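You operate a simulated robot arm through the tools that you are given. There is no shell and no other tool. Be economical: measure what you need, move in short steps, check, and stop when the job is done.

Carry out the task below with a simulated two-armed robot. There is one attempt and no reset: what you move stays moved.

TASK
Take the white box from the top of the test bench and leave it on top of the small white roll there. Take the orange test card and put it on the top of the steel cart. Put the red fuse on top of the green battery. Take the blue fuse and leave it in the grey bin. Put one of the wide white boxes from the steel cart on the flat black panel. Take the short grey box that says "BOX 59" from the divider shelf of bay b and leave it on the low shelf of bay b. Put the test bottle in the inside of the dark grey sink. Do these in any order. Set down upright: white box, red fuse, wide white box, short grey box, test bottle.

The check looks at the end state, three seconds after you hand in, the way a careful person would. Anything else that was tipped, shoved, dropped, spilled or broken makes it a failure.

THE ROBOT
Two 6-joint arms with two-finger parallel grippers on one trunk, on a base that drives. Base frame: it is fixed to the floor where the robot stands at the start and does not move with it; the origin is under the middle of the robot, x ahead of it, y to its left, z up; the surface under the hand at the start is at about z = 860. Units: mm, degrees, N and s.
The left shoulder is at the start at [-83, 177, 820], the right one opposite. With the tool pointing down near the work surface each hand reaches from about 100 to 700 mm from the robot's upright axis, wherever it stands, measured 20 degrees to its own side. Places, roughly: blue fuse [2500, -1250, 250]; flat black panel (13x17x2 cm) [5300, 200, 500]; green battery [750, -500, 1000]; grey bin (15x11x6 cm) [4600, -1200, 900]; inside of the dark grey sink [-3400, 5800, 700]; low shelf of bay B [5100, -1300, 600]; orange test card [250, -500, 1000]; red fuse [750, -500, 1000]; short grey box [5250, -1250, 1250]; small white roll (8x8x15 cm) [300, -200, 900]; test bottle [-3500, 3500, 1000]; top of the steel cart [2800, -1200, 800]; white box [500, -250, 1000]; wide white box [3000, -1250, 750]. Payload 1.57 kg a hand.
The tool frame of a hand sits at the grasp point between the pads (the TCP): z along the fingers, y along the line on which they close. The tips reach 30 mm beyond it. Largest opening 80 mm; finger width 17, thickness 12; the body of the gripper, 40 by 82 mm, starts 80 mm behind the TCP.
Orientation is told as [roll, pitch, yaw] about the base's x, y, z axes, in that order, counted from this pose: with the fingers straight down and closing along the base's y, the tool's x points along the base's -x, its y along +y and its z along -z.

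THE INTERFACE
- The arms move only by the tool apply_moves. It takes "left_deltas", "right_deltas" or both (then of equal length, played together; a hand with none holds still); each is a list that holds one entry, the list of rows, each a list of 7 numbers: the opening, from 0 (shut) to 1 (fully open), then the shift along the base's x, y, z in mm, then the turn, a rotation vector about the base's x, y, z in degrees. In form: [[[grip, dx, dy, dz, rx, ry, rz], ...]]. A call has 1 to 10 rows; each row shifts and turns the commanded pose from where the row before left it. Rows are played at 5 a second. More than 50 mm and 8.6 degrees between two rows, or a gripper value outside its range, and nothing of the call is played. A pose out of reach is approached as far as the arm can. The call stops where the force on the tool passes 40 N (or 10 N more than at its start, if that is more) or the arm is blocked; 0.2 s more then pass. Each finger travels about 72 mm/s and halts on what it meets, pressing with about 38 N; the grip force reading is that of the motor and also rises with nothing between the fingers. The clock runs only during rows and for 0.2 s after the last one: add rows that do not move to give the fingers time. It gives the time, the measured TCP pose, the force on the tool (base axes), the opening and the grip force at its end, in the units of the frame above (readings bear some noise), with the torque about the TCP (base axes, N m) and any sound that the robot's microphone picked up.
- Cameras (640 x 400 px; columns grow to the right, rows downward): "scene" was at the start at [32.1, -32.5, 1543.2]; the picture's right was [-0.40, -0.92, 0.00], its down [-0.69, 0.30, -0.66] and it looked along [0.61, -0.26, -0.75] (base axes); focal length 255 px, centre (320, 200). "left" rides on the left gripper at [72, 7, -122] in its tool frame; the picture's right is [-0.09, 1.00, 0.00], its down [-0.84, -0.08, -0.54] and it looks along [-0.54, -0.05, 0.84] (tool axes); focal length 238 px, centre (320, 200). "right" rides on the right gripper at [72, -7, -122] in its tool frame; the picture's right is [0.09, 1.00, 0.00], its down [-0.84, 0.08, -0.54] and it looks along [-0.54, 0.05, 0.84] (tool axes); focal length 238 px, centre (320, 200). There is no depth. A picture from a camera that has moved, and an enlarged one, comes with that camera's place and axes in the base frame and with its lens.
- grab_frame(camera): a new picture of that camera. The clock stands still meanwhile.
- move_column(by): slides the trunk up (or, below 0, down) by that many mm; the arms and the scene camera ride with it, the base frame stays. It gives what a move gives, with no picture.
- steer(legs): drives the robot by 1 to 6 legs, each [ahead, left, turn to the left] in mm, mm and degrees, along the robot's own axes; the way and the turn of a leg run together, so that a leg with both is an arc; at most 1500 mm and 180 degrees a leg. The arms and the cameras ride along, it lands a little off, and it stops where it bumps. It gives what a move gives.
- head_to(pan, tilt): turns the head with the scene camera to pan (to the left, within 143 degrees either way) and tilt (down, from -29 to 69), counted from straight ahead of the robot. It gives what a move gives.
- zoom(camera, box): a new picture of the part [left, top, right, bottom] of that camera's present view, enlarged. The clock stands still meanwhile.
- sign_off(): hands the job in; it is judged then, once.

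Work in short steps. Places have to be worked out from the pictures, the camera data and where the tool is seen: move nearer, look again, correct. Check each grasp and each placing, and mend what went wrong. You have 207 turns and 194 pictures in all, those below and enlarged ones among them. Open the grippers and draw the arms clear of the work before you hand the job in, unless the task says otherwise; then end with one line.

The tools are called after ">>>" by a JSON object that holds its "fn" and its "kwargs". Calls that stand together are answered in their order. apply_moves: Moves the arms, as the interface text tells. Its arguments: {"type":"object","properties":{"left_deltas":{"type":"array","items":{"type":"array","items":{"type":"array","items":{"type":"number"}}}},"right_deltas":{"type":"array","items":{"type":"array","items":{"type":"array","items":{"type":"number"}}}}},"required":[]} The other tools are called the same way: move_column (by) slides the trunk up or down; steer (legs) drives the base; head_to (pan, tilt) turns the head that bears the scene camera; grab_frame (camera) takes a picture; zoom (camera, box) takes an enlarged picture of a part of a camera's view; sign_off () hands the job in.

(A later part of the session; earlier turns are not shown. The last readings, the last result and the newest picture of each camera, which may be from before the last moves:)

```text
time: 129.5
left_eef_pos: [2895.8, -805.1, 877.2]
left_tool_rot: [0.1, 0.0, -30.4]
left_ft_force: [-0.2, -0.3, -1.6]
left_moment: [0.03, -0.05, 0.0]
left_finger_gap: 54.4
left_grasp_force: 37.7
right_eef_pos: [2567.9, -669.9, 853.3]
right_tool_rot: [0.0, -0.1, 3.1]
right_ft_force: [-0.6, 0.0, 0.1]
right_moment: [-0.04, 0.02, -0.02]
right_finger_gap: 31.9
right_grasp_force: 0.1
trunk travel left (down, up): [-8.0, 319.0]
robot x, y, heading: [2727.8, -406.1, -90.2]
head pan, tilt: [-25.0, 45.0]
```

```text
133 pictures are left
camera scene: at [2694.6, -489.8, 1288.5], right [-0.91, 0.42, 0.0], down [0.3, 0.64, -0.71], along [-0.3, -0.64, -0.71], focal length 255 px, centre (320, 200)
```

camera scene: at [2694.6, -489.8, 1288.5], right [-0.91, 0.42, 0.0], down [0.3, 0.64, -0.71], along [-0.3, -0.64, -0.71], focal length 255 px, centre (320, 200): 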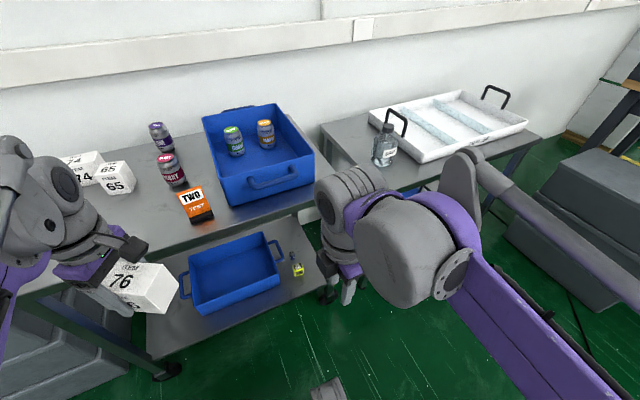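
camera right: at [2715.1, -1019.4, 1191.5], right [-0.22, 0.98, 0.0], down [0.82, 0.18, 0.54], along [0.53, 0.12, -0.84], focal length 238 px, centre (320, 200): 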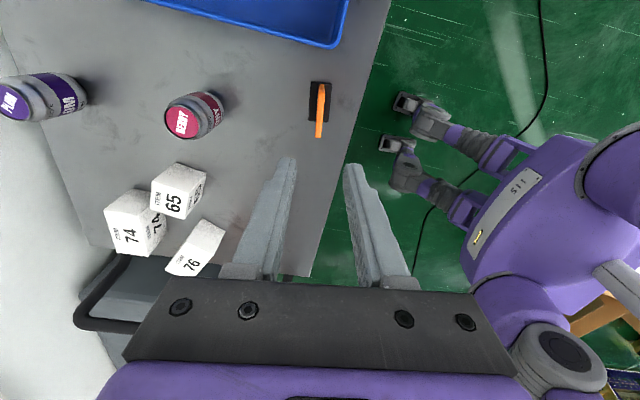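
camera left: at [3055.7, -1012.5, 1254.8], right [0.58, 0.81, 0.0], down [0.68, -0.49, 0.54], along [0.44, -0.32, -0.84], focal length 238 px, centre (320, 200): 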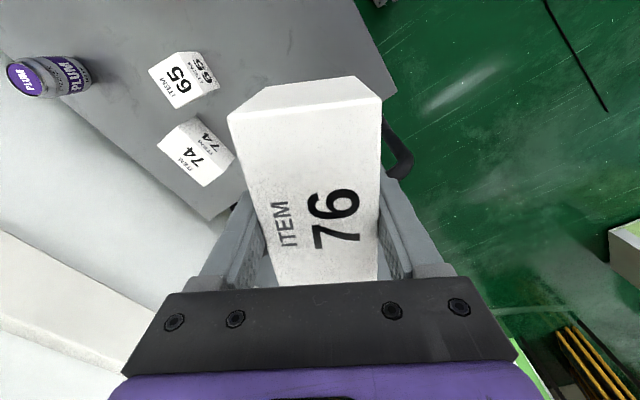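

>>> {"fn": "zoom", "kwargs": {"camera": "scene", "box": [230, 210, 340, 290]}}

```text
5.00 times, centred on (285, 250) of scene
camera zoom: at [2694.6, -489.8, 1288.5], right [-0.91, 0.42, 0.0], down [0.3, 0.64, -0.71], along [-0.3, -0.64, -0.71], focal length 1274 px, centre (495, -50)
```

zoom: 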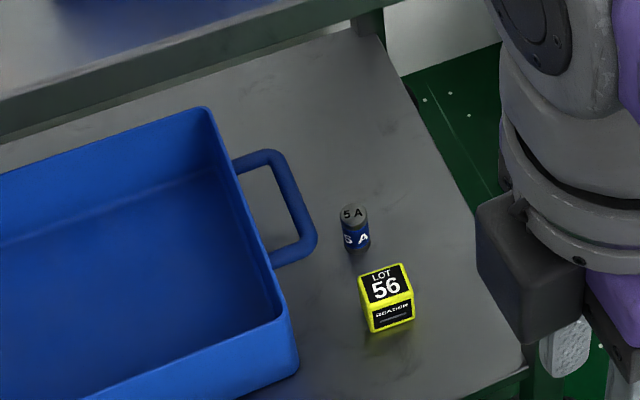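

The blue "5 A" fuse is upright at roughly (2533,-1135) on the low shelf, between the tray handle and the LOT 56 cube. I'll test rotating the right wrist to the flipped yaw, so the camera ends up on top when tilted.

>>> {"fn": "apply_moves", "kwargs": {"right_deltas": [[[0.6, 0, 0, 0, 0, 0, 8.5], [0.6, 0, 0, 0, 0, 0, 8.5], [0.6, 0, 0, 0, 0, 0, 8.5], [0.6, 0, 0, 0, 0, 0, 8.5], [0.6, 0, 0, 0, 0, 0, 8.5], [0.6, 0, 0, 0, 0, 0, 8.5], [0.6, 0, 0, 0, 0, 0, 8.5], [0.6, 0, 0, 0, 0, 0, 8.5], [0.6, 0, 0, 0, 0, 0, 8.5], [0.6, 0, 0, 0, 0, 0, 8.5]]]}}

```text
time: 131.7
left_eef_pos: [2896.4, -805.2, 877.7]
left_tool_rot: [0.0, 0.0, -30.4]
left_ft_force: [-0.2, 0.7, -1.1]
left_moment: [0.0, 0.01, 0.0]
left_finger_gap: 54.5
left_grasp_force: 38.0
right_eef_pos: [2571.4, -670.7, 853.1]
right_tool_rot: [0.3, 0.0, 88.0]
right_ft_force: [0.2, -0.1, -0.4]
right_moment: [0.02, -0.01, -0.03]
right_finger_gap: 48.1
right_grasp_force: 0.0
right hand out of reach, approached as far as the arm can: row 10
trunk travel left (down, up): [-8.0, 319.0]
robot x, y, heading: [2726.4, -404.5, -89.8]
head pan, tilt: [-25.0, 45.0]
```

The flipped yaw is reachable. Now I'll tilt the tool forward 45° (about base x, negative).

>>> {"fn": "apply_moves", "kwargs": {"right_deltas": [[[0.6, 0, 0, -20, -8, 0, 0], [0.6, 0, 0, -20, -8, 0, 0], [0.6, 0, 0, -20, -8, 0, 0], [0.6, 0, 0, -20, -8, 0, 0], [0.6, 0, 0, -20, -8, 0, 0], [0.6, 0, 0, 0, 0, 0, 0]]]}}

>>> {"fn": "grab_frame", "kwargs": {"camera": "right"}}

>>> {"fn": "grab_frame", "kwargs": {"camera": "scene"}}

```text
time: 133.1
left_eef_pos: [2896.4, -805.7, 876.9]
left_tool_rot: [0.0, 0.0, -30.4]
left_ft_force: [0.1, 0.5, -1.1]
left_moment: [0.01, 0.01, 0.02]
left_finger_gap: 54.3
left_grasp_force: 38.2
right_eef_pos: [2572.8, -686.3, 750.5]
right_tool_rot: [-1.6, 40.1, 87.4]
right_ft_force: [0.0, 0.0, -0.1]
right_moment: [0.02, 0.04, -0.01]
right_finger_gap: 48.0
right_grasp_force: 0.1
right hand out of reach, approached as far as the arm can: row 5
trunk travel left (down, up): [-8.0, 319.0]
robot x, y, heading: [2727.1, -407.4, -90.2]
head pan, tilt: [-25.0, 45.0]
```

```text
131 pictures are left
camera right: at [2577.7, -663.5, 892.3], right [-1.0, -0.04, 0.04], down [-0.05, 0.99, -0.12], along [-0.03, -0.13, -0.99], focal length 238 px, centre (320, 200)
```

right: 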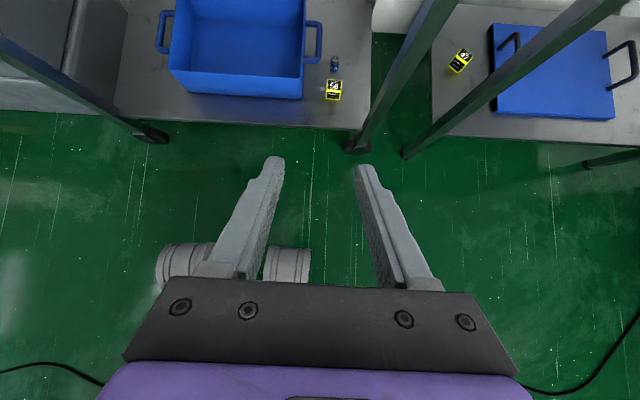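

```text
130 pictures are left
camera scene: at [2694.6, -489.8, 1288.5], right [-0.91, 0.42, 0.0], down [0.3, 0.64, -0.71], along [-0.3, -0.64, -0.71], focal length 255 px, centre (320, 200)
```

scene: 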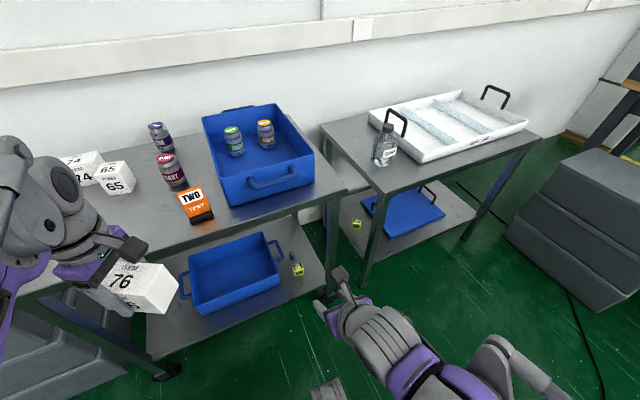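

The tilt works with the camera on top. I'll lower the hand and advance toward the shelf for a better view of the fuse and shelf height.

>>> {"fn": "apply_moves", "kwargs": {"right_deltas": [[[0.6, -4, 0, -45, 0, 0, 0], [0.6, -4, 0, -45, 0, 0, 0], [0.6, -4, 0, -45, 0, 0, 0], [0.6, -4, 0, -45, 0, 0, 0], [0.6, -4, 0, -45, 0, 0, 0], [0.6, -4, -20, -40, 0, 0, 0], [0.6, -4, -40, -20, 0, 0, 0], [0.6, -4, -45, 0, 0, 0, 0], [0.6, 0, -45, 0, 0, 0, 0], [0.6, 0, -45, 0, 0, 0, 0]]]}}

>>> {"fn": "grab_frame", "kwargs": {"camera": "right"}}

>>> {"fn": "grab_frame", "kwargs": {"camera": "scene"}}

```text
time: 135.3
left_eef_pos: [2895.6, -806.3, 876.6]
left_tool_rot: [0.0, -0.1, -30.4]
left_ft_force: [0.1, -0.3, -1.1]
left_moment: [-0.02, 0.01, -0.01]
left_finger_gap: 54.3
left_grasp_force: 38.0
right_eef_pos: [2569.4, -895.1, 510.2]
right_tool_rot: [-1.2, 40.0, 87.3]
right_ft_force: [0.6, 0.1, -0.2]
right_moment: [-0.02, -0.02, 0.0]
right_finger_gap: 47.9
right_grasp_force: 0.0
right hand out of reach, approached as far as the arm can: row 4, 5, 6, 8, 9, 10
trunk travel left (down, up): [-8.0, 319.0]
robot x, y, heading: [2722.9, -403.8, -90.1]
head pan, tilt: [-25.0, 45.0]
```

```text
129 pictures are left
camera right: at [2575.2, -872.3, 651.7], right [-1.0, -0.04, 0.04], down [-0.04, 0.99, -0.12], along [-0.04, -0.13, -0.99], focal length 238 px, centre (320, 200)
```

right: 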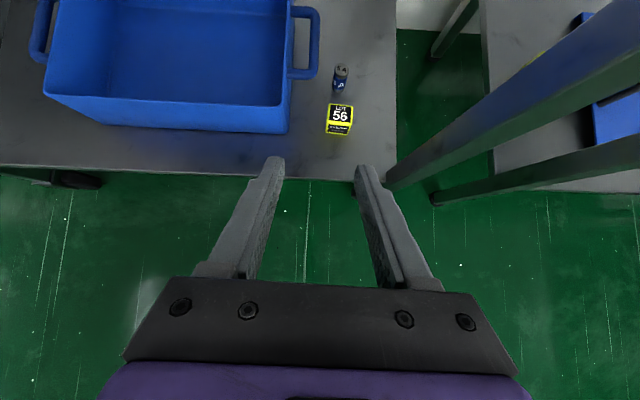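

```text
128 pictures are left
camera scene: at [2694.6, -490.2, 1288.5], right [-0.91, 0.42, 0.0], down [0.3, 0.64, -0.71], along [-0.3, -0.64, -0.71], focal length 255 px, centre (320, 200)
```

scene: 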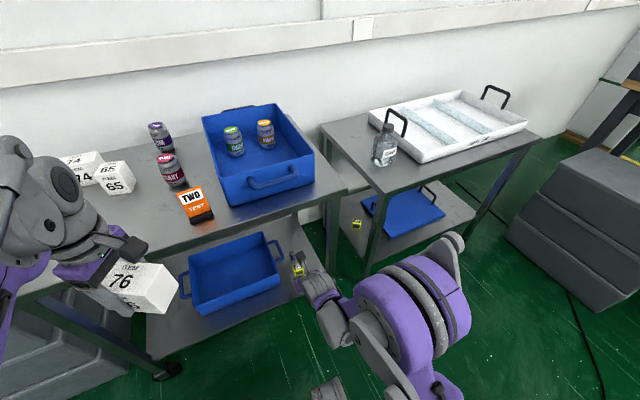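

The flipped roll is near a wrist limit. With 45° tilt, the camera-underneath pose also clears the 42 mm cube, so I'll retreat and roll the tool back 180° about its axis.

>>> {"fn": "apply_moves", "kwargs": {"right_deltas": [[[0.6, 0, 45, 20, 0, 0, 0], [0.6, 0, 45, 20, 0, 0, 0], [0.6, 0, 45, 25, 0, 0, 0], [0.6, 0, 0, 40, 0, 0, 0], [0.6, 0, 0, 40, 0, -5.4, -6.5], [0.6, 0, 0, 0, 0, -5.4, -6.5], [0.6, 0, 0, 0, 0, -5.4, -6.5], [0.6, 0, 0, 0, 0, -5.4, -6.5], [0.6, 0, 0, 0, 0, -5.4, -6.5], [0.6, 0, 0, 0, 0, -5.4, -6.5]]]}}

>>> {"fn": "apply_moves", "kwargs": {"right_deltas": [[[0.6, 0, 0, 0, 0, -5.4, -6.5], [0.6, 0, 0, 0, 0, -5.4, -6.5], [0.6, 0, 0, 0, 0, -5.4, -6.5], [0.6, 0, 0, 0, 0, -5.4, -6.5], [0.6, 0, 0, 0, 0, -5.4, -6.5], [0.6, 0, 0, 0, 0, -5.4, -6.5], [0.6, 0, 0, 0, 0, -5.4, -6.5], [0.6, 0, 0, 0, 0, -5.4, -6.5], [0.6, 0, 0, 0, 0, -5.4, -6.5], [0.6, 0, 0, 0, 0, -5.4, -6.5]]]}}

```text
refused: row 3 steps farther than a row can; nothing moved
```

```text
time: 137.5
left_eef_pos: [2894.7, -805.3, 878.0]
left_tool_rot: [-0.1, 0.0, -30.5]
left_ft_force: [-0.4, 0.0, -1.1]
left_moment: [-0.02, 0.0, -0.04]
left_finger_gap: 54.3
left_grasp_force: 37.8
right_eef_pos: [2572.5, -895.3, 509.0]
right_tool_rot: [-39.5, 2.5, 2.4]
right_ft_force: [0.1, -0.8, 0.1]
right_moment: [0.01, 0.0, -0.01]
right_finger_gap: 48.1
right_grasp_force: 0.0
trunk travel left (down, up): [-8.0, 319.0]
robot x, y, heading: [2728.5, -405.6, -90.2]
head pan, tilt: [-25.0, 45.0]
```

The second call rotated in place without trouble. I'll continue the remaining ~90°.

>>> {"fn": "apply_moves", "kwargs": {"right_deltas": [[[0.6, 0, 10, 0, 0, -5.4, -6.6], [0.6, 0, 10, 0, 0, -5.4, -6.6], [0.6, 0, 10, 0, 0, -5.4, -6.6], [0.6, 0, 10, 0, 0, -5.4, -6.6], [0.6, 0, 10, 0, 0, -5.4, -6.6], [0.6, 0, 0, 0, 0, -5.4, -6.6], [0.6, 0, 0, 0, 0, -5.4, -6.6], [0.6, 0, 0, 0, 0, -5.4, -6.6], [0.6, 0, 0, 0, 0, -5.4, -6.6], [0.6, 0, 0, 0, 0, -5.4, -6.6]]]}}

>>> {"fn": "grab_frame", "kwargs": {"camera": "right"}}

```text
time: 139.7
left_eef_pos: [2894.4, -805.8, 877.9]
left_tool_rot: [0.0, 0.1, -30.4]
left_ft_force: [-0.4, 0.7, -1.9]
left_moment: [-0.04, -0.02, 0.02]
left_finger_gap: 54.6
left_grasp_force: 38.2
right_eef_pos: [2571.8, -845.6, 509.0]
right_tool_rot: [-7.0, -38.5, -79.4]
right_ft_force: [-0.2, -0.1, 0.9]
right_moment: [-0.03, 0.01, 0.03]
right_finger_gap: 47.8
right_grasp_force: 0.1
trunk travel left (down, up): [-8.0, 319.0]
robot x, y, heading: [2730.0, -409.6, -90.2]
head pan, tilt: [-25.0, 45.0]
```

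```text
127 pictures are left
camera right: at [2556.3, -713.9, 561.3], right [0.97, 0.18, -0.15], down [0.2, -0.29, 0.93], along [0.12, -0.94, -0.32], focal length 238 px, centre (320, 200)
```

right: 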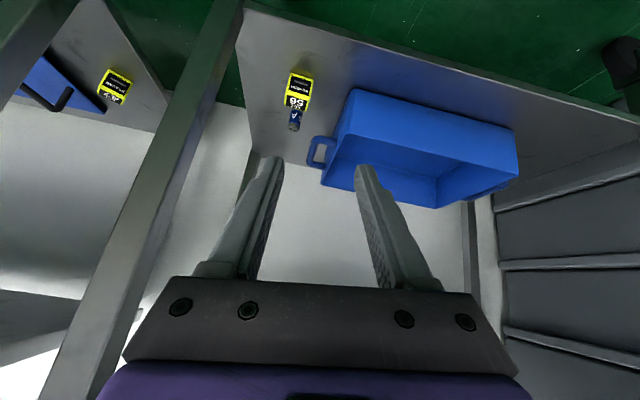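

Triangulating gives shelf z≈236 and the fuse near (2534,-1140). I'll finish the roll, retract both hands a bit, then drive 140 mm closer.

>>> {"fn": "apply_moves", "kwargs": {"right_deltas": [[[0.45, -9, 20, 0, 0, -5.2, -6.3], [0.45, -9, 20, 0, 0, 0, 0], [0.45, -9, 20, 0, 0, 0, 0], [0.45, -9, 20, 0, 0, 0, 0], [0.45, 0, 0, 0, 0, 0, 0]]], "left_deltas": [[[0.4, 0, 30, 10, 0, 0, 0], [0.4, 0, 30, 10, 0, 0, 0], [0.4, 0, 30, 10, 0, 0, 0], [0.4, 0, 30, 10, 0, 0, 0], [0.4, 0, 0, 0, 0, 0, 0]]]}}

>>> {"fn": "steer", "kwargs": {"legs": [[140, 0, 0]]}}

>>> {"fn": "grab_frame", "kwargs": {"camera": "right"}}

>>> {"fn": "grab_frame", "kwargs": {"camera": "scene"}}

```text
time: 140.9
left_eef_pos: [2895.4, -685.8, 917.6]
left_tool_rot: [0.0, -0.1, -30.3]
left_ft_force: [0.2, 0.2, -1.9]
left_moment: [0.0, -0.02, 0.01]
left_finger_gap: 54.6
left_grasp_force: 37.8
right_eef_pos: [2533.0, -764.7, 508.6]
right_tool_rot: [-0.5, -38.9, -89.8]
right_ft_force: [-0.1, 0.4, 0.4]
right_moment: [0.0, 0.02, 0.01]
right_finger_gap: 35.9
right_grasp_force: 0.2
trunk travel left (down, up): [-8.0, 319.0]
robot x, y, heading: [2728.4, -405.9, -90.1]
head pan, tilt: [-25.0, 45.0]
```

```text
time: 142.2
left_eef_pos: [2896.5, -830.3, 917.1]
left_tool_rot: [0.0, 0.1, -30.3]
left_ft_force: [-0.1, -0.7, -0.7]
left_moment: [-0.03, 0.0, 0.01]
left_finger_gap: 54.4
left_grasp_force: 38.3
right_eef_pos: [2533.7, -909.7, 507.7]
right_tool_rot: [-0.4, -39.0, -89.7]
right_ft_force: [0.1, 0.0, -0.6]
right_moment: [-0.01, -0.03, -0.02]
right_finger_gap: 36.2
right_grasp_force: 0.0
trunk travel left (down, up): [-8.0, 319.0]
robot x, y, heading: [2727.8, -545.4, -90.0]
head pan, tilt: [-25.0, 45.0]
```

```text
126 pictures are left
camera right: at [2528.5, -776.7, 559.4], right [1.0, 0.07, -0.06], down [0.08, -0.31, 0.95], along [0.05, -0.95, -0.31], focal length 238 px, centre (320, 200)
```

right: 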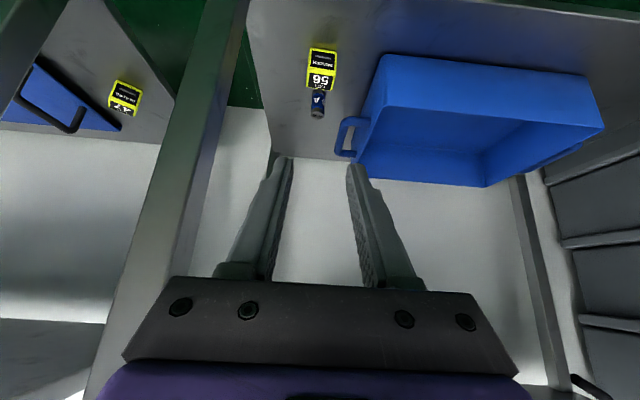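

```text
125 pictures are left
camera scene: at [2694.7, -633.7, 1288.5], right [-0.91, 0.42, 0.0], down [0.3, 0.64, -0.71], along [-0.3, -0.64, -0.71], focal length 255 px, centre (320, 200)
```

scene: 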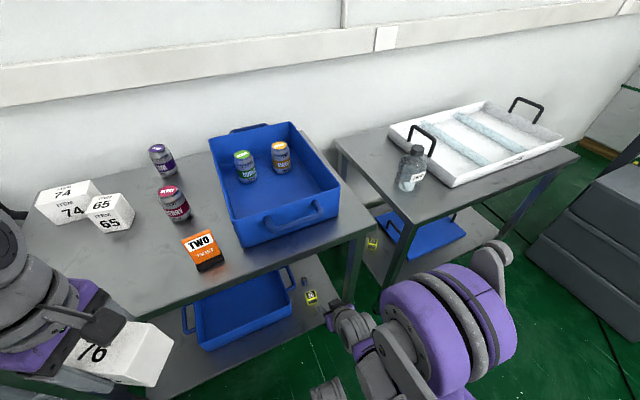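

The fuse is at (2534,-1140), top z≈276, lined up in x with the hand. I'll advance along the tool's diagonal and check.

>>> {"fn": "apply_moves", "kwargs": {"right_deltas": [[[0.45, 0, -30, -24, 0, 0, 0], [0.45, 0, -30, -24, 0, 0, 0], [0.45, 0, -30, -30, 0, 0, 0], [0.45, 0, -25, -30, 0, 0, 0], [0.45, 0, -20, -25, 0, 0, 0], [0.45, 0, 0, 0, 0, 0, 0]]]}}

>>> {"fn": "grab_frame", "kwargs": {"camera": "right"}}

```text
time: 143.7
left_eef_pos: [2896.4, -828.6, 917.5]
left_tool_rot: [-0.1, 0.0, -30.2]
left_ft_force: [-0.4, 0.2, -1.6]
left_moment: [0.01, 0.0, 0.0]
left_finger_gap: 54.6
left_grasp_force: 37.9
right_eef_pos: [2535.4, -1042.9, 378.0]
right_tool_rot: [-0.6, -39.0, -89.7]
right_ft_force: [-0.7, -0.9, -0.4]
right_moment: [-0.01, -0.04, 0.0]
right_finger_gap: 35.7
right_grasp_force: 0.0
trunk travel left (down, up): [-8.0, 319.0]
robot x, y, heading: [2727.6, -550.6, -89.9]
head pan, tilt: [-25.0, 45.0]
```

```text
124 pictures are left
camera right: at [2529.5, -911.5, 428.9], right [1.0, 0.07, -0.06], down [0.08, -0.31, 0.95], along [0.05, -0.95, -0.31], focal length 238 px, centre (320, 200)
```

right: 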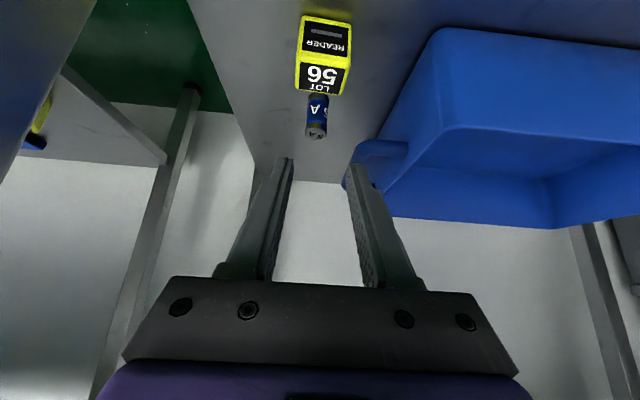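

The hand lines up with the fuse. I'll continue diagonally to the grasp pose (-1128, 268).

>>> {"fn": "apply_moves", "kwargs": {"right_deltas": [[[0.45, -1, -25, -32, 0, 0, 0], [0.45, 0, -25, -32, 0, 0, 0], [0.45, 0, -20, -26, 0, 0, 0], [0.45, 0, 0, 0, 0, 0, 0]]]}}

>>> {"fn": "grab_frame", "kwargs": {"camera": "right"}}

```text
time: 144.7
left_eef_pos: [2897.0, -828.9, 917.6]
left_tool_rot: [0.1, 0.1, -30.3]
left_ft_force: [-0.2, 0.5, -0.5]
left_moment: [0.0, 0.0, -0.01]
left_finger_gap: 54.5
left_grasp_force: 38.6
right_eef_pos: [2531.6, -1115.5, 286.2]
right_tool_rot: [-0.5, -39.0, -89.7]
right_ft_force: [-0.4, -0.5, 0.1]
right_moment: [0.0, 0.02, -0.02]
right_finger_gap: 36.2
right_grasp_force: 0.0
trunk travel left (down, up): [-8.0, 319.0]
robot x, y, heading: [2731.3, -553.9, -90.0]
head pan, tilt: [-25.0, 45.0]
```

```text
123 pictures are left
camera right: at [2526.0, -983.8, 336.7], right [1.0, 0.07, -0.06], down [0.08, -0.31, 0.95], along [0.05, -0.95, -0.31], focal length 238 px, centre (320, 200)
```

right: 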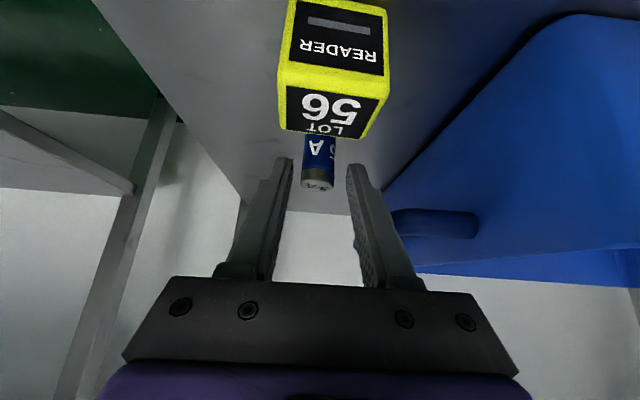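

The fuse is between the fingers. Final advance and close.

>>> {"fn": "apply_moves", "kwargs": {"right_deltas": [[[0.45, 0, -13, -16, 0, 0, 0], [0.45, 0, 0, 0, 0, 0, 0], [0.2, 0, 0, 0, 0, 0, 0], [0.1, 0, 0, 0, 0, 0, 0], [0.1, 0, 0, 0, 0, 0, 0]]]}}

>>> {"fn": "grab_frame", "kwargs": {"camera": "right"}}

```text
time: 145.8
left_eef_pos: [2894.5, -829.6, 917.1]
left_tool_rot: [0.0, -0.1, -30.2]
left_ft_force: [0.7, 0.7, -1.0]
left_moment: [0.02, -0.02, -0.01]
left_finger_gap: 54.3
left_grasp_force: 37.8
right_eef_pos: [2532.7, -1128.9, 268.2]
right_tool_rot: [-0.6, -39.1, -89.8]
right_ft_force: [-0.1, -0.4, 1.7]
right_moment: [-0.06, -0.04, -0.05]
right_finger_gap: 23.7
right_grasp_force: 35.9
trunk travel left (down, up): [-8.0, 319.0]
robot x, y, heading: [2726.3, -546.0, -90.3]
head pan, tilt: [-25.0, 45.0]
```

```text
122 pictures are left
camera right: at [2526.8, -996.0, 319.8], right [1.0, 0.07, -0.06], down [0.08, -0.31, 0.95], along [0.05, -0.95, -0.31], focal length 238 px, centre (320, 200)
```

right: 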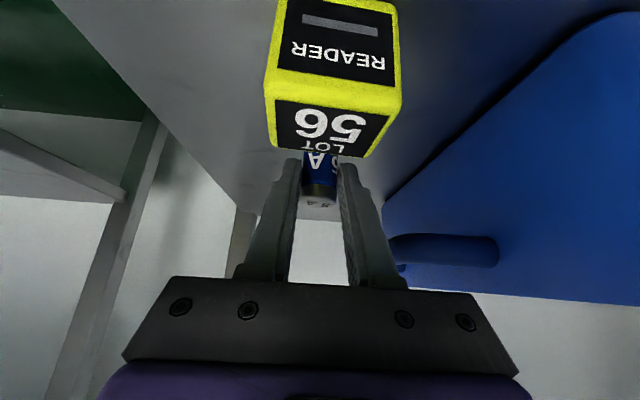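

Gripped (23.7 mm). I'll lift straight first, then retreat diagonally over the cube.

>>> {"fn": "apply_moves", "kwargs": {"right_deltas": [[[0.1, 0, 0, 25, 0, 0, 0], [0.1, 0, 0, 35, 0, 0, 0], [0.1, 0, 10, 35, 0, 0, 0], [0.1, 0, 28, 35, 0, 0, 0], [0.1, 0, 30, 35, 0, 0, 0], [0.1, 0, 35, 30, 0, 0, 0], [0.1, 0, 40, 20, 0, 0, 0], [0.1, 0, 45, 10, 0, 0, 0], [0.1, 0, 45, 0, 0, 0, 0], [0.1, 0, 45, 0, 0, 0, 0]]]}}

>>> {"fn": "grab_frame", "kwargs": {"camera": "right"}}

>>> {"fn": "grab_frame", "kwargs": {"camera": "scene"}}

```text
time: 148.1
left_eef_pos: [2896.1, -828.7, 917.3]
left_tool_rot: [0.0, 0.0, -30.3]
left_ft_force: [-0.3, 0.2, -1.4]
left_moment: [-0.01, 0.01, 0.0]
left_finger_gap: 54.6
left_grasp_force: 37.7
right_eef_pos: [2531.6, -863.2, 524.9]
right_tool_rot: [-0.4, -38.7, -89.6]
right_ft_force: [-0.1, -0.7, -1.0]
right_moment: [0.01, -0.01, 0.01]
right_finger_gap: 23.7
right_grasp_force: 35.9
right hand out of reach, approached as far as the arm can: row 9, 10
trunk travel left (down, up): [-8.0, 319.0]
robot x, y, heading: [2729.1, -545.2, -90.1]
head pan, tilt: [-25.0, 45.0]
```

```text
121 pictures are left
camera right: at [2526.6, -731.2, 575.9], right [1.0, 0.07, -0.06], down [0.08, -0.31, 0.95], along [0.05, -0.95, -0.32], focal length 238 px, centre (320, 200)
```

right: 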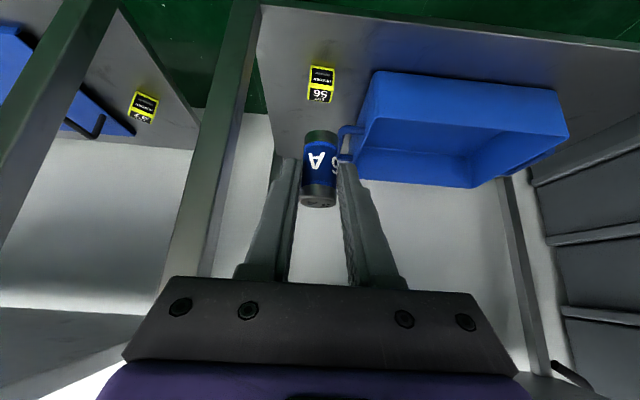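

```text
120 pictures are left
camera scene: at [2694.7, -632.5, 1288.6], right [-0.91, 0.42, 0.0], down [0.3, 0.64, -0.71], along [-0.3, -0.64, -0.71], focal length 255 px, centre (320, 200)
```

scene: 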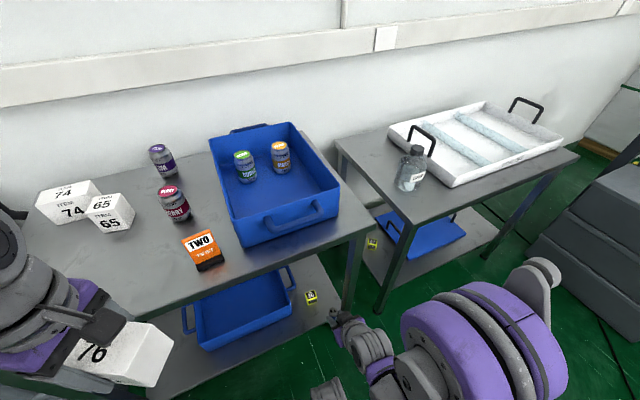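

The blue fuse is in hand. I'll back off, raise the trunk, turn toward +x, and look toward the shelf area.

>>> {"fn": "steer", "kwargs": {"legs": [[-230, 0, 0]]}}

>>> {"fn": "move_column", "kwargs": {"by": 255}}

>>> {"fn": "steer", "kwargs": {"legs": [[0, 0, 90]]}}

>>> {"fn": "head_to", "kwargs": {"pan": 0, "tilt": 20}}

>>> {"fn": "grab_frame", "kwargs": {"camera": "scene"}}

```text
time: 149.8
left_eef_pos: [2896.5, -597.3, 916.9]
left_tool_rot: [0.1, 0.0, -30.0]
left_ft_force: [0.9, 1.1, -1.3]
left_moment: [-0.03, -0.01, 0.0]
left_finger_gap: 54.7
left_grasp_force: 38.0
right_eef_pos: [2531.6, -635.5, 524.6]
right_tool_rot: [-0.5, -38.8, -89.5]
right_ft_force: [0.4, 0.3, -0.4]
right_moment: [-0.01, 0.0, -0.01]
right_finger_gap: 23.9
right_grasp_force: 36.1
trunk travel left (down, up): [-8.0, 319.0]
robot x, y, heading: [2724.8, -319.1, -89.7]
head pan, tilt: [-25.0, 45.0]
```

```text
time: 152.4
left_eef_pos: [2896.9, -596.6, 1173.4]
left_tool_rot: [0.0, 0.1, -30.1]
left_ft_force: [-1.0, 0.6, -1.6]
left_moment: [-0.02, 0.01, 0.0]
left_finger_gap: 54.7
left_grasp_force: 37.7
right_eef_pos: [2532.8, -660.5, 806.2]
right_tool_rot: [-0.5, -42.8, -89.4]
right_ft_force: [0.4, -0.1, -1.2]
right_moment: [0.01, -0.01, -0.01]
right_finger_gap: 23.8
right_grasp_force: 35.9
trunk travel left (down, up): [-263.0, 64.0]
robot x, y, heading: [2727.6, -319.6, -89.9]
head pan, tilt: [-25.0, 45.0]
```

```text
time: 156.5
left_eef_pos: [3014.7, -162.1, 1173.2]
left_tool_rot: [0.0, 0.0, 57.5]
left_ft_force: [-0.1, -0.2, -1.2]
left_moment: [0.02, -0.01, -0.03]
left_finger_gap: 54.6
left_grasp_force: 38.0
right_eef_pos: [3060.4, -529.5, 806.6]
right_tool_rot: [-0.5, -42.8, -2.0]
right_ft_force: [0.1, -0.5, -1.0]
right_moment: [0.0, 0.01, 0.01]
right_finger_gap: 23.6
right_grasp_force: 36.1
trunk travel left (down, up): [-263.0, 64.0]
robot x, y, heading: [2726.3, -321.1, -2.0]
head pan, tilt: [-25.0, 45.0]
```

```text
time: 157.4
left_eef_pos: [3013.7, -162.0, 1173.3]
left_tool_rot: [0.0, 0.1, 57.4]
left_ft_force: [1.1, -0.1, -1.9]
left_moment: [-0.02, 0.01, 0.02]
left_finger_gap: 54.4
left_grasp_force: 37.6
right_eef_pos: [3059.1, -529.5, 806.9]
right_tool_rot: [-0.5, -42.8, -2.0]
right_ft_force: [0.5, 0.6, 0.1]
right_moment: [0.0, 0.0, 0.0]
right_finger_gap: 23.6
right_grasp_force: 35.6
trunk travel left (down, up): [-263.0, 64.0]
robot x, y, heading: [2731.1, -316.7, -2.4]
head pan, tilt: [0.0, 20.0]
```

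```text
119 pictures are left
camera scene: at [2780.6, -322.2, 1586.8], right [-0.04, -1.0, 0.0], down [-0.34, 0.01, -0.94], along [0.94, -0.04, -0.34], focal length 255 px, centre (320, 200)
```

scene: 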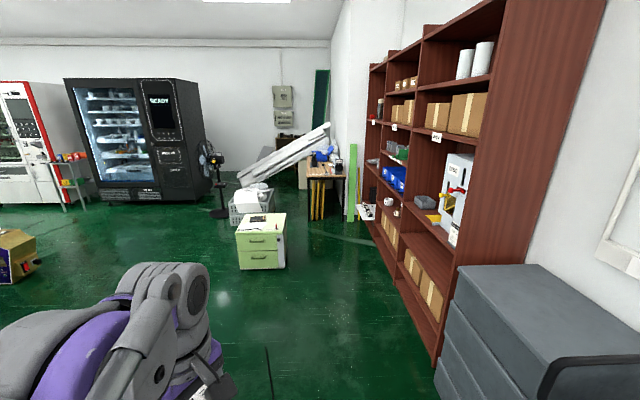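

The brown shelf front is at y≈-1155, x≈3990–5860. The cabinet with the black panel stands further on. I'll drive to about (4750,-450) and face the shelf.

>>> {"fn": "steer", "kwargs": {"legs": [[1450, 0, 2], [500, 0, 0], [0, 0, -90]]}}

>>> {"fn": "head_to", "kwargs": {"pan": 0, "tilt": 25}}

>>> {"fn": "grab_frame", "kwargs": {"camera": "scene"}}

```text
time: 171.1
left_eef_pos: [4865.0, -599.4, 1172.1]
left_tool_rot: [0.0, 0.0, -29.1]
left_ft_force: [-0.7, -0.5, -0.6]
left_moment: [0.0, 0.02, 0.0]
left_finger_gap: 54.5
left_grasp_force: 38.3
right_eef_pos: [4501.9, -666.2, 806.4]
right_tool_rot: [-0.5, -42.8, -88.5]
right_ft_force: [0.1, 0.8, -0.8]
right_moment: [-0.01, -0.04, 0.0]
right_finger_gap: 23.8
right_grasp_force: 35.5
trunk travel left (down, up): [-263.0, 64.0]
robot x, y, heading: [4692.3, -318.9, -89.0]
head pan, tilt: [0.0, 20.0]
```

```text
time: 171.7
left_eef_pos: [4864.6, -599.3, 1172.6]
left_tool_rot: [0.0, 0.0, -29.0]
left_ft_force: [0.3, 0.2, -1.4]
left_moment: [0.0, 0.02, 0.0]
left_finger_gap: 54.7
left_grasp_force: 37.6
right_eef_pos: [4503.1, -667.4, 807.3]
right_tool_rot: [-0.5, -42.8, -88.6]
right_ft_force: [-0.1, -0.4, 0.1]
right_moment: [0.02, 0.01, 0.03]
right_finger_gap: 23.8
right_grasp_force: 36.8
trunk travel left (down, up): [-263.0, 64.0]
robot x, y, heading: [4691.3, -322.0, -88.8]
head pan, tilt: [0.0, 25.0]
```

```text
118 pictures are left
camera scene: at [4693.3, -374.8, 1578.8], right [-1.0, -0.02, 0.0], down [-0.01, 0.42, -0.91], along [0.02, -0.91, -0.42], focal length 255 px, centre (320, 200)
```

scene: 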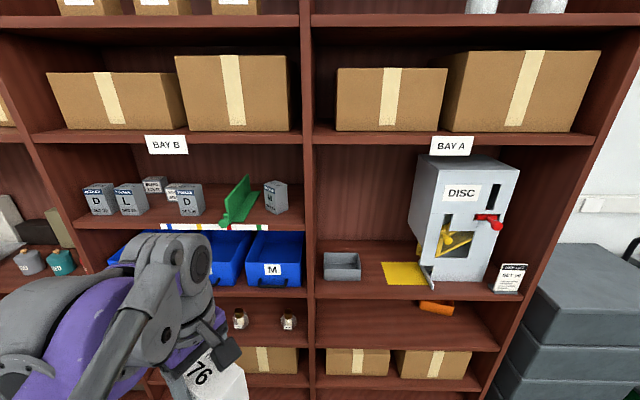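

I see bay A with the grey bin and bay B with the divider shelf of small grey boxes. Zooming in on both.

>>> {"fn": "zoom", "kwargs": {"camera": "scene", "box": [70, 150, 310, 300]}}

>>> {"fn": "zoom", "kwargs": {"camera": "scene", "box": [300, 190, 540, 340]}}

```text
2.67 times, centred on (190, 225) of scene
camera zoom: at [4693.3, -374.8, 1578.8], right [-1.0, -0.02, 0.0], down [-0.01, 0.42, -0.91], along [0.02, -0.91, -0.42], focal length 680 px, centre (667, 133)
```

zoom: 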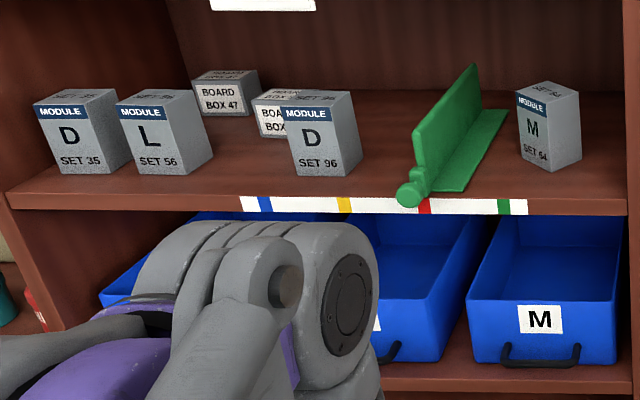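

```text
2.67 times, centred on (420, 265) of scene
camera zoom: at [4693.3, -374.8, 1578.8], right [-1.0, -0.02, 0.0], down [-0.01, 0.42, -0.91], along [0.02, -0.91, -0.42], focal length 680 px, centre (53, 27)
```

zoom: 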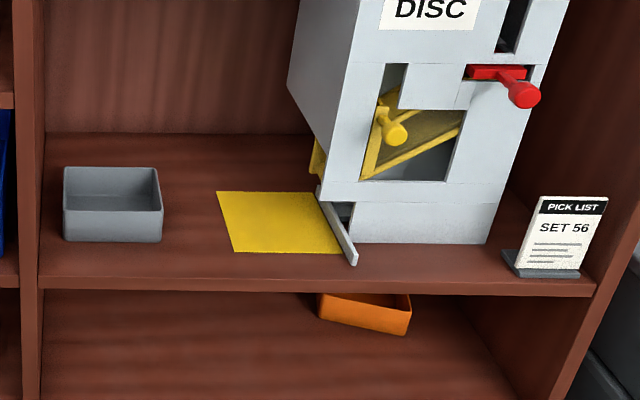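

The grey bin sits in bay A around x≈4620; BOX 59 appears to be the short box behind "D SET 96". I'll raise the right hand and move toward the bin.

>>> {"fn": "apply_moves", "kwargs": {"right_deltas": [[[0.1, 0, 0, 40, 0, 0, 0], [0.1, 0, 0, 40, 0, 0, 0], [0.1, 0, -10, 40, 0, 0, 0], [0.1, 0, -20, 40, 0, 0, 0], [0.1, 0, -20, 20, 0, 0, 0], [0.1, 0, 0, 0, 0, 0, 0]]]}}

>>> {"fn": "steer", "kwargs": {"legs": [[150, 120, -1.2]]}}

>>> {"fn": "grab_frame", "kwargs": {"camera": "right"}}

>>> {"fn": "head_to", "kwargs": {"pan": -20, "tilt": 35}}

>>> {"fn": "grab_frame", "kwargs": {"camera": "scene"}}

```text
time: 173.1
left_eef_pos: [4864.9, -598.6, 1173.8]
left_tool_rot: [-0.1, 0.0, -29.1]
left_ft_force: [0.3, -0.3, -1.4]
left_moment: [-0.04, 0.02, 0.0]
left_finger_gap: 54.6
left_grasp_force: 38.6
right_eef_pos: [4501.5, -717.8, 987.2]
right_tool_rot: [-0.4, -42.8, -88.4]
right_ft_force: [0.7, -0.7, -1.0]
right_moment: [0.0, -0.01, 0.0]
right_finger_gap: 23.7
right_grasp_force: 36.1
trunk travel left (down, up): [-263.0, 64.0]
robot x, y, heading: [4689.7, -320.9, -89.1]
head pan, tilt: [0.0, 25.0]
```

```text
time: 174.9
left_eef_pos: [4982.5, -751.7, 1172.6]
left_tool_rot: [0.0, 0.0, -30.5]
left_ft_force: [1.2, -0.4, -2.6]
left_moment: [0.0, -0.01, 0.02]
left_finger_gap: 54.3
left_grasp_force: 37.5
right_eef_pos: [4617.5, -863.1, 985.8]
right_tool_rot: [-0.5, -42.9, -89.8]
right_ft_force: [-0.1, -0.5, -0.6]
right_moment: [-0.03, -0.03, 0.03]
right_finger_gap: 23.7
right_grasp_force: 35.4
trunk travel left (down, up): [-263.0, 64.0]
robot x, y, heading: [4818.5, -471.4, -90.0]
head pan, tilt: [0.0, 25.0]
```

```text
115 pictures are left
camera right: at [4612.4, -726.4, 1028.1], right [1.0, 0.06, -0.07], down [0.08, -0.25, 0.97], along [0.05, -0.97, -0.25], focal length 238 px, centre (320, 200)
```

right: 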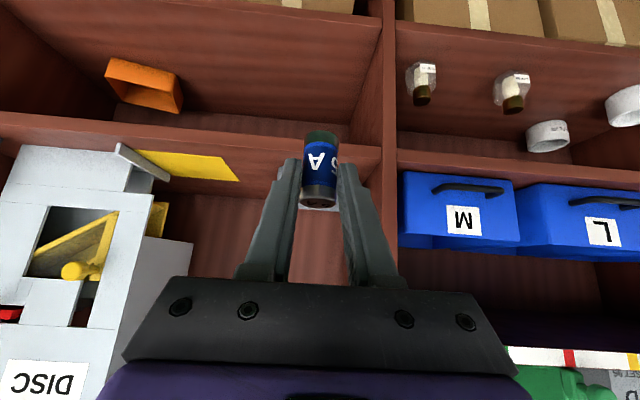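

```text
time: 175.7
left_eef_pos: [4982.2, -752.0, 1172.6]
left_tool_rot: [0.1, -0.1, -30.4]
left_ft_force: [0.8, 0.5, -0.9]
left_moment: [0.01, -0.03, 0.02]
left_finger_gap: 54.7
left_grasp_force: 38.1
right_eef_pos: [4617.8, -861.6, 985.3]
right_tool_rot: [-0.5, -42.9, -89.9]
right_ft_force: [0.7, 0.2, -0.7]
right_moment: [0.01, -0.01, -0.01]
right_finger_gap: 23.7
right_grasp_force: 35.6
trunk travel left (down, up): [-263.0, 64.0]
robot x, y, heading: [4815.4, -472.6, -90.0]
head pan, tilt: [-20.0, 35.0]
```

```text
114 pictures are left
camera scene: at [4786.7, -514.3, 1563.0], right [-0.94, 0.34, 0.0], down [0.2, 0.54, -0.82], along [-0.28, -0.77, -0.57], focal length 255 px, centre (320, 200)
```

scene: 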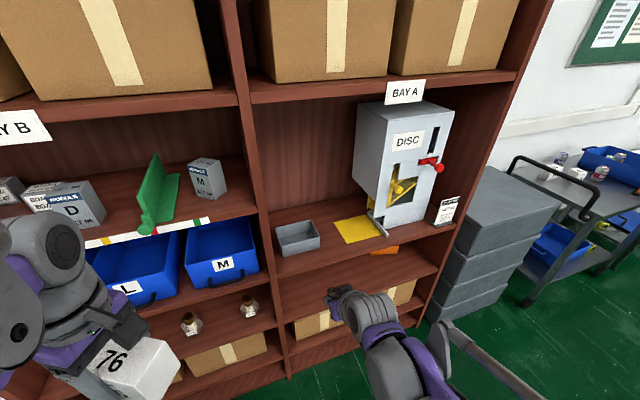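

Triangulation gives the bin front at (4622,-1172), shelf z≈854, rim ≈914, so bin centre is ≈(4622,-1227). I'll drive 120 mm closer and extend the hand above the bin.

>>> {"fn": "steer", "kwargs": {"legs": [[120, 0, 0]]}}

>>> {"fn": "apply_moves", "kwargs": {"right_deltas": [[[0.1, 1, -45, -3, 0, 0, 0], [0.1, 1, -45, -3, 0, 0, 0], [0.1, 1, -45, -3, 0, 0, 0], [0.1, 1, -45, -3, 0, 0, 0], [0.1, 0, -48, -3, 0, 0, 0], [0.1, 0, 0, 0, 0, 0, 0]]]}}

>>> {"fn": "grab_frame", "kwargs": {"camera": "right"}}

>>> {"fn": "grab_frame", "kwargs": {"camera": "scene"}}

```text
time: 176.9
left_eef_pos: [4983.1, -871.4, 1172.6]
left_tool_rot: [0.1, 0.0, -30.5]
left_ft_force: [0.6, -0.8, -1.0]
left_moment: [0.0, 0.0, -0.01]
left_finger_gap: 54.5
left_grasp_force: 38.0
right_eef_pos: [4616.5, -981.3, 985.8]
right_tool_rot: [-0.5, -42.8, -89.9]
right_ft_force: [0.4, 0.4, -0.2]
right_moment: [0.01, 0.01, -0.01]
right_finger_gap: 23.7
right_grasp_force: 35.8
trunk travel left (down, up): [-263.0, 64.0]
robot x, y, heading: [4817.6, -593.2, -90.2]
head pan, tilt: [-20.0, 35.0]
```

```text
time: 178.3
left_eef_pos: [4983.5, -871.2, 1173.2]
left_tool_rot: [0.1, 0.0, -30.5]
left_ft_force: [0.2, -0.5, -1.2]
left_moment: [0.01, 0.03, -0.03]
left_finger_gap: 54.5
left_grasp_force: 38.2
right_eef_pos: [4619.3, -1207.6, 973.6]
right_tool_rot: [-0.5, -42.8, -90.0]
right_ft_force: [-0.2, -0.1, -0.6]
right_moment: [0.02, 0.01, 0.04]
right_finger_gap: 23.8
right_grasp_force: 35.9
trunk travel left (down, up): [-263.0, 64.0]
robot x, y, heading: [4815.4, -591.5, -90.3]
head pan, tilt: [-20.0, 35.0]
```

```text
113 pictures are left
camera right: at [4614.9, -1072.4, 1016.7], right [1.0, 0.06, -0.07], down [0.08, -0.25, 0.97], along [0.04, -0.97, -0.25], focal length 238 px, centre (320, 200)
```

right: 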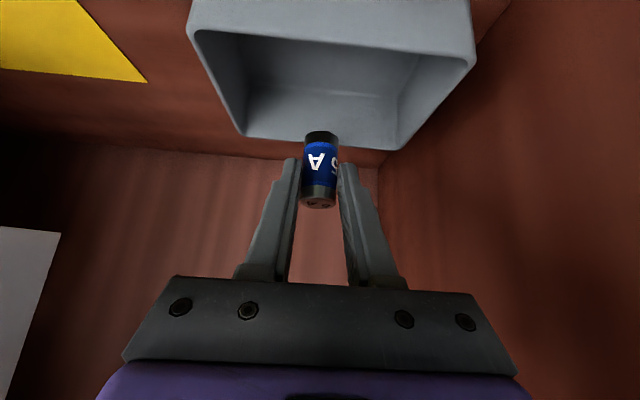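

```text
112 pictures are left
camera scene: at [4786.5, -632.9, 1563.0], right [-0.94, 0.34, 0.0], down [0.2, 0.54, -0.82], along [-0.28, -0.77, -0.57], focal length 255 px, centre (320, 200)
```

scene: 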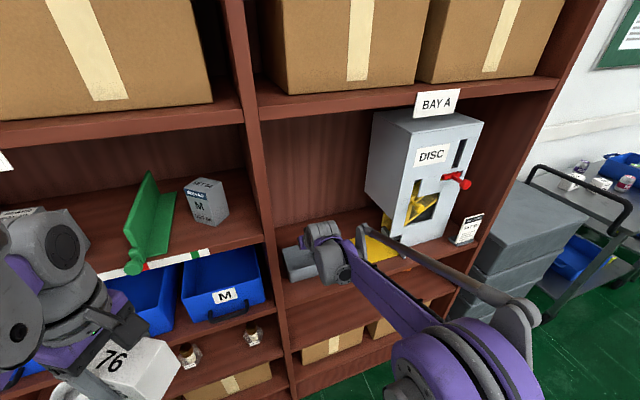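

The bin is confirmed at centre (4620,-1219) and the fuse is right above it. I'll lower it into the bin.

>>> {"fn": "apply_moves", "kwargs": {"right_deltas": [[[0.1, 1, -2, -30, 0, 0, 0], [0.1, 0, 0, -25, 0, 0, 0], [0.1, 0, 0, -15, 0, 0, 0], [0.1, 0, 0, 0, 0, 0, 0]]]}}

>>> {"fn": "grab_frame", "kwargs": {"camera": "right"}}

```text
time: 179.3
left_eef_pos: [4982.8, -869.9, 1173.3]
left_tool_rot: [0.0, 0.0, -30.5]
left_ft_force: [-0.3, 0.0, -1.2]
left_moment: [0.0, -0.01, -0.01]
left_finger_gap: 54.7
left_grasp_force: 37.6
right_eef_pos: [4620.8, -1212.5, 902.7]
right_tool_rot: [-0.4, -42.9, -89.9]
right_ft_force: [-0.6, -3.5, 12.7]
right_moment: [-0.27, 0.01, -0.01]
right_finger_gap: 23.6
right_grasp_force: 35.8
trunk travel left (down, up): [-263.0, 64.0]
robot x, y, heading: [4816.1, -591.4, -90.1]
head pan, tilt: [-20.0, 35.0]
```

```text
111 pictures are left
camera right: at [4616.6, -1075.7, 943.3], right [1.0, 0.06, -0.07], down [0.08, -0.24, 0.97], along [0.04, -0.97, -0.25], focal length 238 px, centre (320, 200)
```

right: 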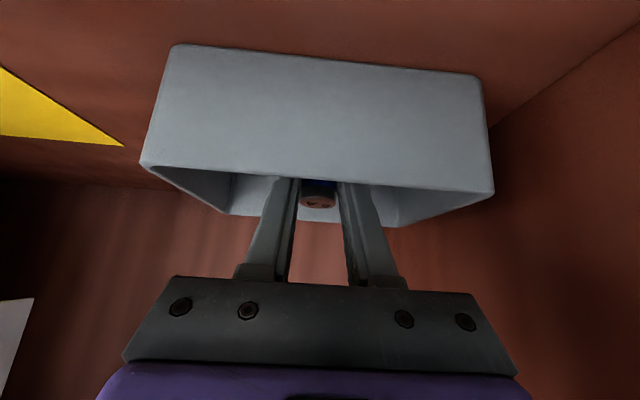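

The fuse touched the bin floor. I'll release and withdraw up and out.

>>> {"fn": "apply_moves", "kwargs": {"right_deltas": [[[0.1, 0, 0, 2, 0, 0, 0], [0.45, 0, 0, 0, 0, 0, 0], [0.45, 0, 0, 0, 0, 0, 0], [0.45, 0, 0, 30, 0, 0, 0], [0.45, 0, 0, 40, 0, 0, 0], [0.45, 0, 20, 25, 0, 0, 0], [0.45, 0, 45, 0, 0, 0, 0]]]}}

>>> {"fn": "grab_frame", "kwargs": {"camera": "right"}}

```text
time: 180.9
left_eef_pos: [4982.8, -869.8, 1173.2]
left_tool_rot: [0.0, 0.1, -30.5]
left_ft_force: [-0.5, 0.3, -1.8]
left_moment: [-0.01, 0.0, 0.04]
left_finger_gap: 54.5
left_grasp_force: 37.4
right_eef_pos: [4622.1, -1147.0, 999.8]
right_tool_rot: [-0.4, -42.8, -89.9]
right_ft_force: [0.1, 1.2, 0.2]
right_moment: [0.01, 0.01, 0.03]
right_finger_gap: 36.0
right_grasp_force: 0.0
trunk travel left (down, up): [-263.0, 64.0]
robot x, y, heading: [4816.6, -590.8, -90.3]
head pan, tilt: [-20.0, 35.0]
```

```text
110 pictures are left
camera right: at [4616.6, -1011.0, 1041.7], right [1.0, 0.06, -0.07], down [0.08, -0.25, 0.97], along [0.04, -0.97, -0.25], focal length 238 px, centre (320, 200)
```

right: 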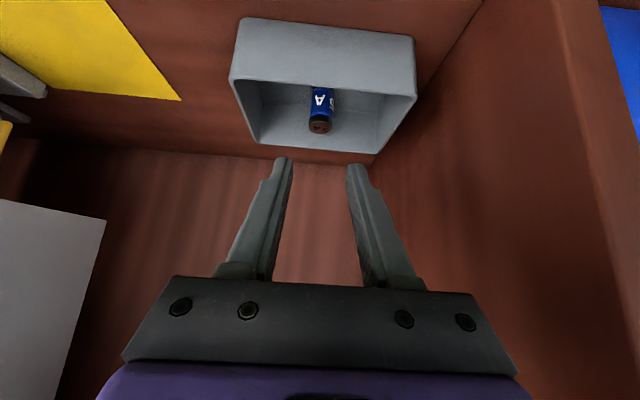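

The blue fuse is in the bin. Next is the wide box onto the black panel: I'll retract the right arm, back away and turn toward the cabinet.

>>> {"fn": "apply_moves", "kwargs": {"right_deltas": [[[0.45, 0, 45, 0, 0, 0, 0], [0.45, 0, 45, 0, 0, 0, 0], [0.45, 0, 45, 0, 0, 0, 0], [0.45, 0, 45, 0, 0, 0, 0], [0.45, 0, 45, 0, 0, 0, 0], [0.45, 0, 0, 0, 0, 0, 0]]]}}

>>> {"fn": "steer", "kwargs": {"legs": [[-400, 0, 0], [0, 0, 90]]}}

>>> {"fn": "head_to", "kwargs": {"pan": 25, "tilt": 45}}

>>> {"fn": "grab_frame", "kwargs": {"camera": "scene"}}

```text
time: 182.3
left_eef_pos: [4982.9, -873.2, 1173.6]
left_tool_rot: [0.0, 0.0, -30.4]
left_ft_force: [-0.4, 0.7, -1.1]
left_moment: [0.01, -0.02, -0.01]
left_finger_gap: 54.4
left_grasp_force: 38.1
right_eef_pos: [4622.0, -921.0, 998.4]
right_tool_rot: [-0.6, -42.7, -89.9]
right_ft_force: [-0.1, 0.2, -0.5]
right_moment: [-0.02, 0.03, -0.03]
right_finger_gap: 36.1
right_grasp_force: 0.0
trunk travel left (down, up): [-263.0, 64.0]
robot x, y, heading: [4815.6, -592.6, -90.2]
head pan, tilt: [-20.0, 35.0]
```

```text
time: 184.5
left_eef_pos: [4980.6, -542.0, 1173.4]
left_tool_rot: [-0.1, -0.1, -30.6]
left_ft_force: [-0.8, 0.2, -0.6]
left_moment: [-0.06, -0.01, 0.0]
left_finger_gap: 54.5
left_grasp_force: 38.0
right_eef_pos: [4618.6, -588.8, 997.8]
right_tool_rot: [-0.4, -42.9, -90.3]
right_ft_force: [0.4, 0.4, 0.3]
right_moment: [0.04, -0.04, 0.02]
right_finger_gap: 36.2
right_grasp_force: 0.0
trunk travel left (down, up): [-263.0, 64.0]
robot x, y, heading: [4817.4, -263.8, -90.4]
head pan, tilt: [-20.0, 35.0]
stopped in leg 1: the robot was blocked; the commanded pose is now the measured one
```

```text
time: 185.6
left_eef_pos: [4980.5, -544.7, 1173.2]
left_tool_rot: [0.0, 0.0, -30.8]
left_ft_force: [-0.8, -0.4, -2.1]
left_moment: [0.01, 0.01, -0.02]
left_finger_gap: 54.4
left_grasp_force: 38.7
right_eef_pos: [4619.5, -591.4, 997.9]
right_tool_rot: [-0.4, -42.7, -90.1]
right_ft_force: [-0.3, 0.6, -0.3]
right_moment: [-0.01, -0.01, -0.02]
right_finger_gap: 36.0
right_grasp_force: 0.2
trunk travel left (down, up): [-263.0, 64.0]
robot x, y, heading: [4813.3, -263.7, -90.2]
head pan, tilt: [25.0, 45.0]
```

```text
109 pictures are left
camera scene: at [4850.4, -298.2, 1548.2], right [-0.91, -0.42, 0.0], down [-0.29, 0.64, -0.71], along [0.29, -0.64, -0.71], focal length 255 px, centre (320, 200)
```

scene: 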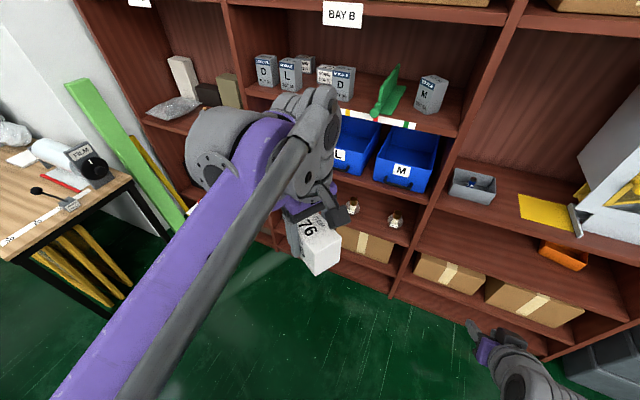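

The base bumped something behind it. I'll look back before moving.

>>> {"fn": "head_to", "kwargs": {"pan": 140, "tilt": 45}}

>>> {"fn": "grab_frame", "kwargs": {"camera": "scene"}}

>>> {"fn": "head_to", "kwargs": {"pan": -140, "tilt": 50}}

>>> {"fn": "grab_frame", "kwargs": {"camera": "scene"}}

```text
time: 187.6
left_eef_pos: [4981.4, -543.6, 1173.2]
left_tool_rot: [0.0, 0.0, -30.7]
left_ft_force: [-0.6, 0.3, -1.3]
left_moment: [0.0, 0.03, 0.0]
left_finger_gap: 54.6
left_grasp_force: 37.6
right_eef_pos: [4619.6, -591.4, 997.6]
right_tool_rot: [-0.5, -42.7, -90.1]
right_ft_force: [0.0, -0.5, 0.5]
right_moment: [0.04, -0.03, -0.02]
right_finger_gap: 36.0
right_grasp_force: 0.1
trunk travel left (down, up): [-263.0, 64.0]
robot x, y, heading: [4816.5, -262.1, -90.3]
head pan, tilt: [140.0, 45.0]
```

```text
108 pictures are left
camera scene: at [4869.4, -162.0, 1548.2], right [0.76, -0.65, 0.0], down [-0.46, -0.54, -0.71], along [0.46, 0.54, -0.71], focal length 255 px, centre (320, 200)
```

scene: 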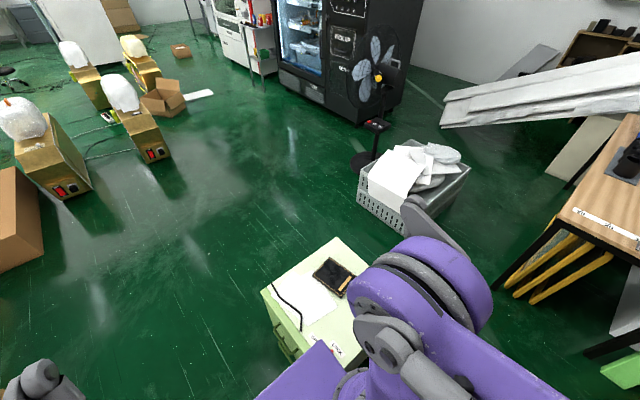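

```text
time: 191.4
left_eef_pos: [4980.1, -545.1, 1172.8]
left_tool_rot: [0.0, 0.0, -30.7]
left_ft_force: [-0.7, 0.3, -0.4]
left_moment: [0.01, 0.01, 0.03]
left_finger_gap: 54.4
left_grasp_force: 38.1
right_eef_pos: [4619.7, -591.4, 998.0]
right_tool_rot: [-0.5, -42.6, -90.0]
right_ft_force: [0.5, 0.3, 0.2]
right_moment: [0.01, 0.03, -0.04]
right_finger_gap: 36.1
right_grasp_force: 0.0
trunk travel left (down, up): [-263.0, 64.0]
robot x, y, heading: [4814.0, -264.1, -90.4]
head pan, tilt: [-140.0, 50.0]
```

```text
107 pictures are left
camera scene: at [4767.5, -164.6, 1541.2], right [0.77, 0.64, 0.0], down [0.49, -0.59, -0.64], along [-0.41, 0.5, -0.77], focal length 255 px, centre (320, 200)
```

scene: 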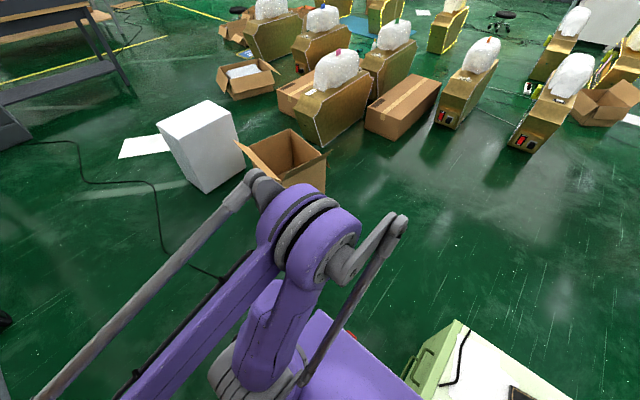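

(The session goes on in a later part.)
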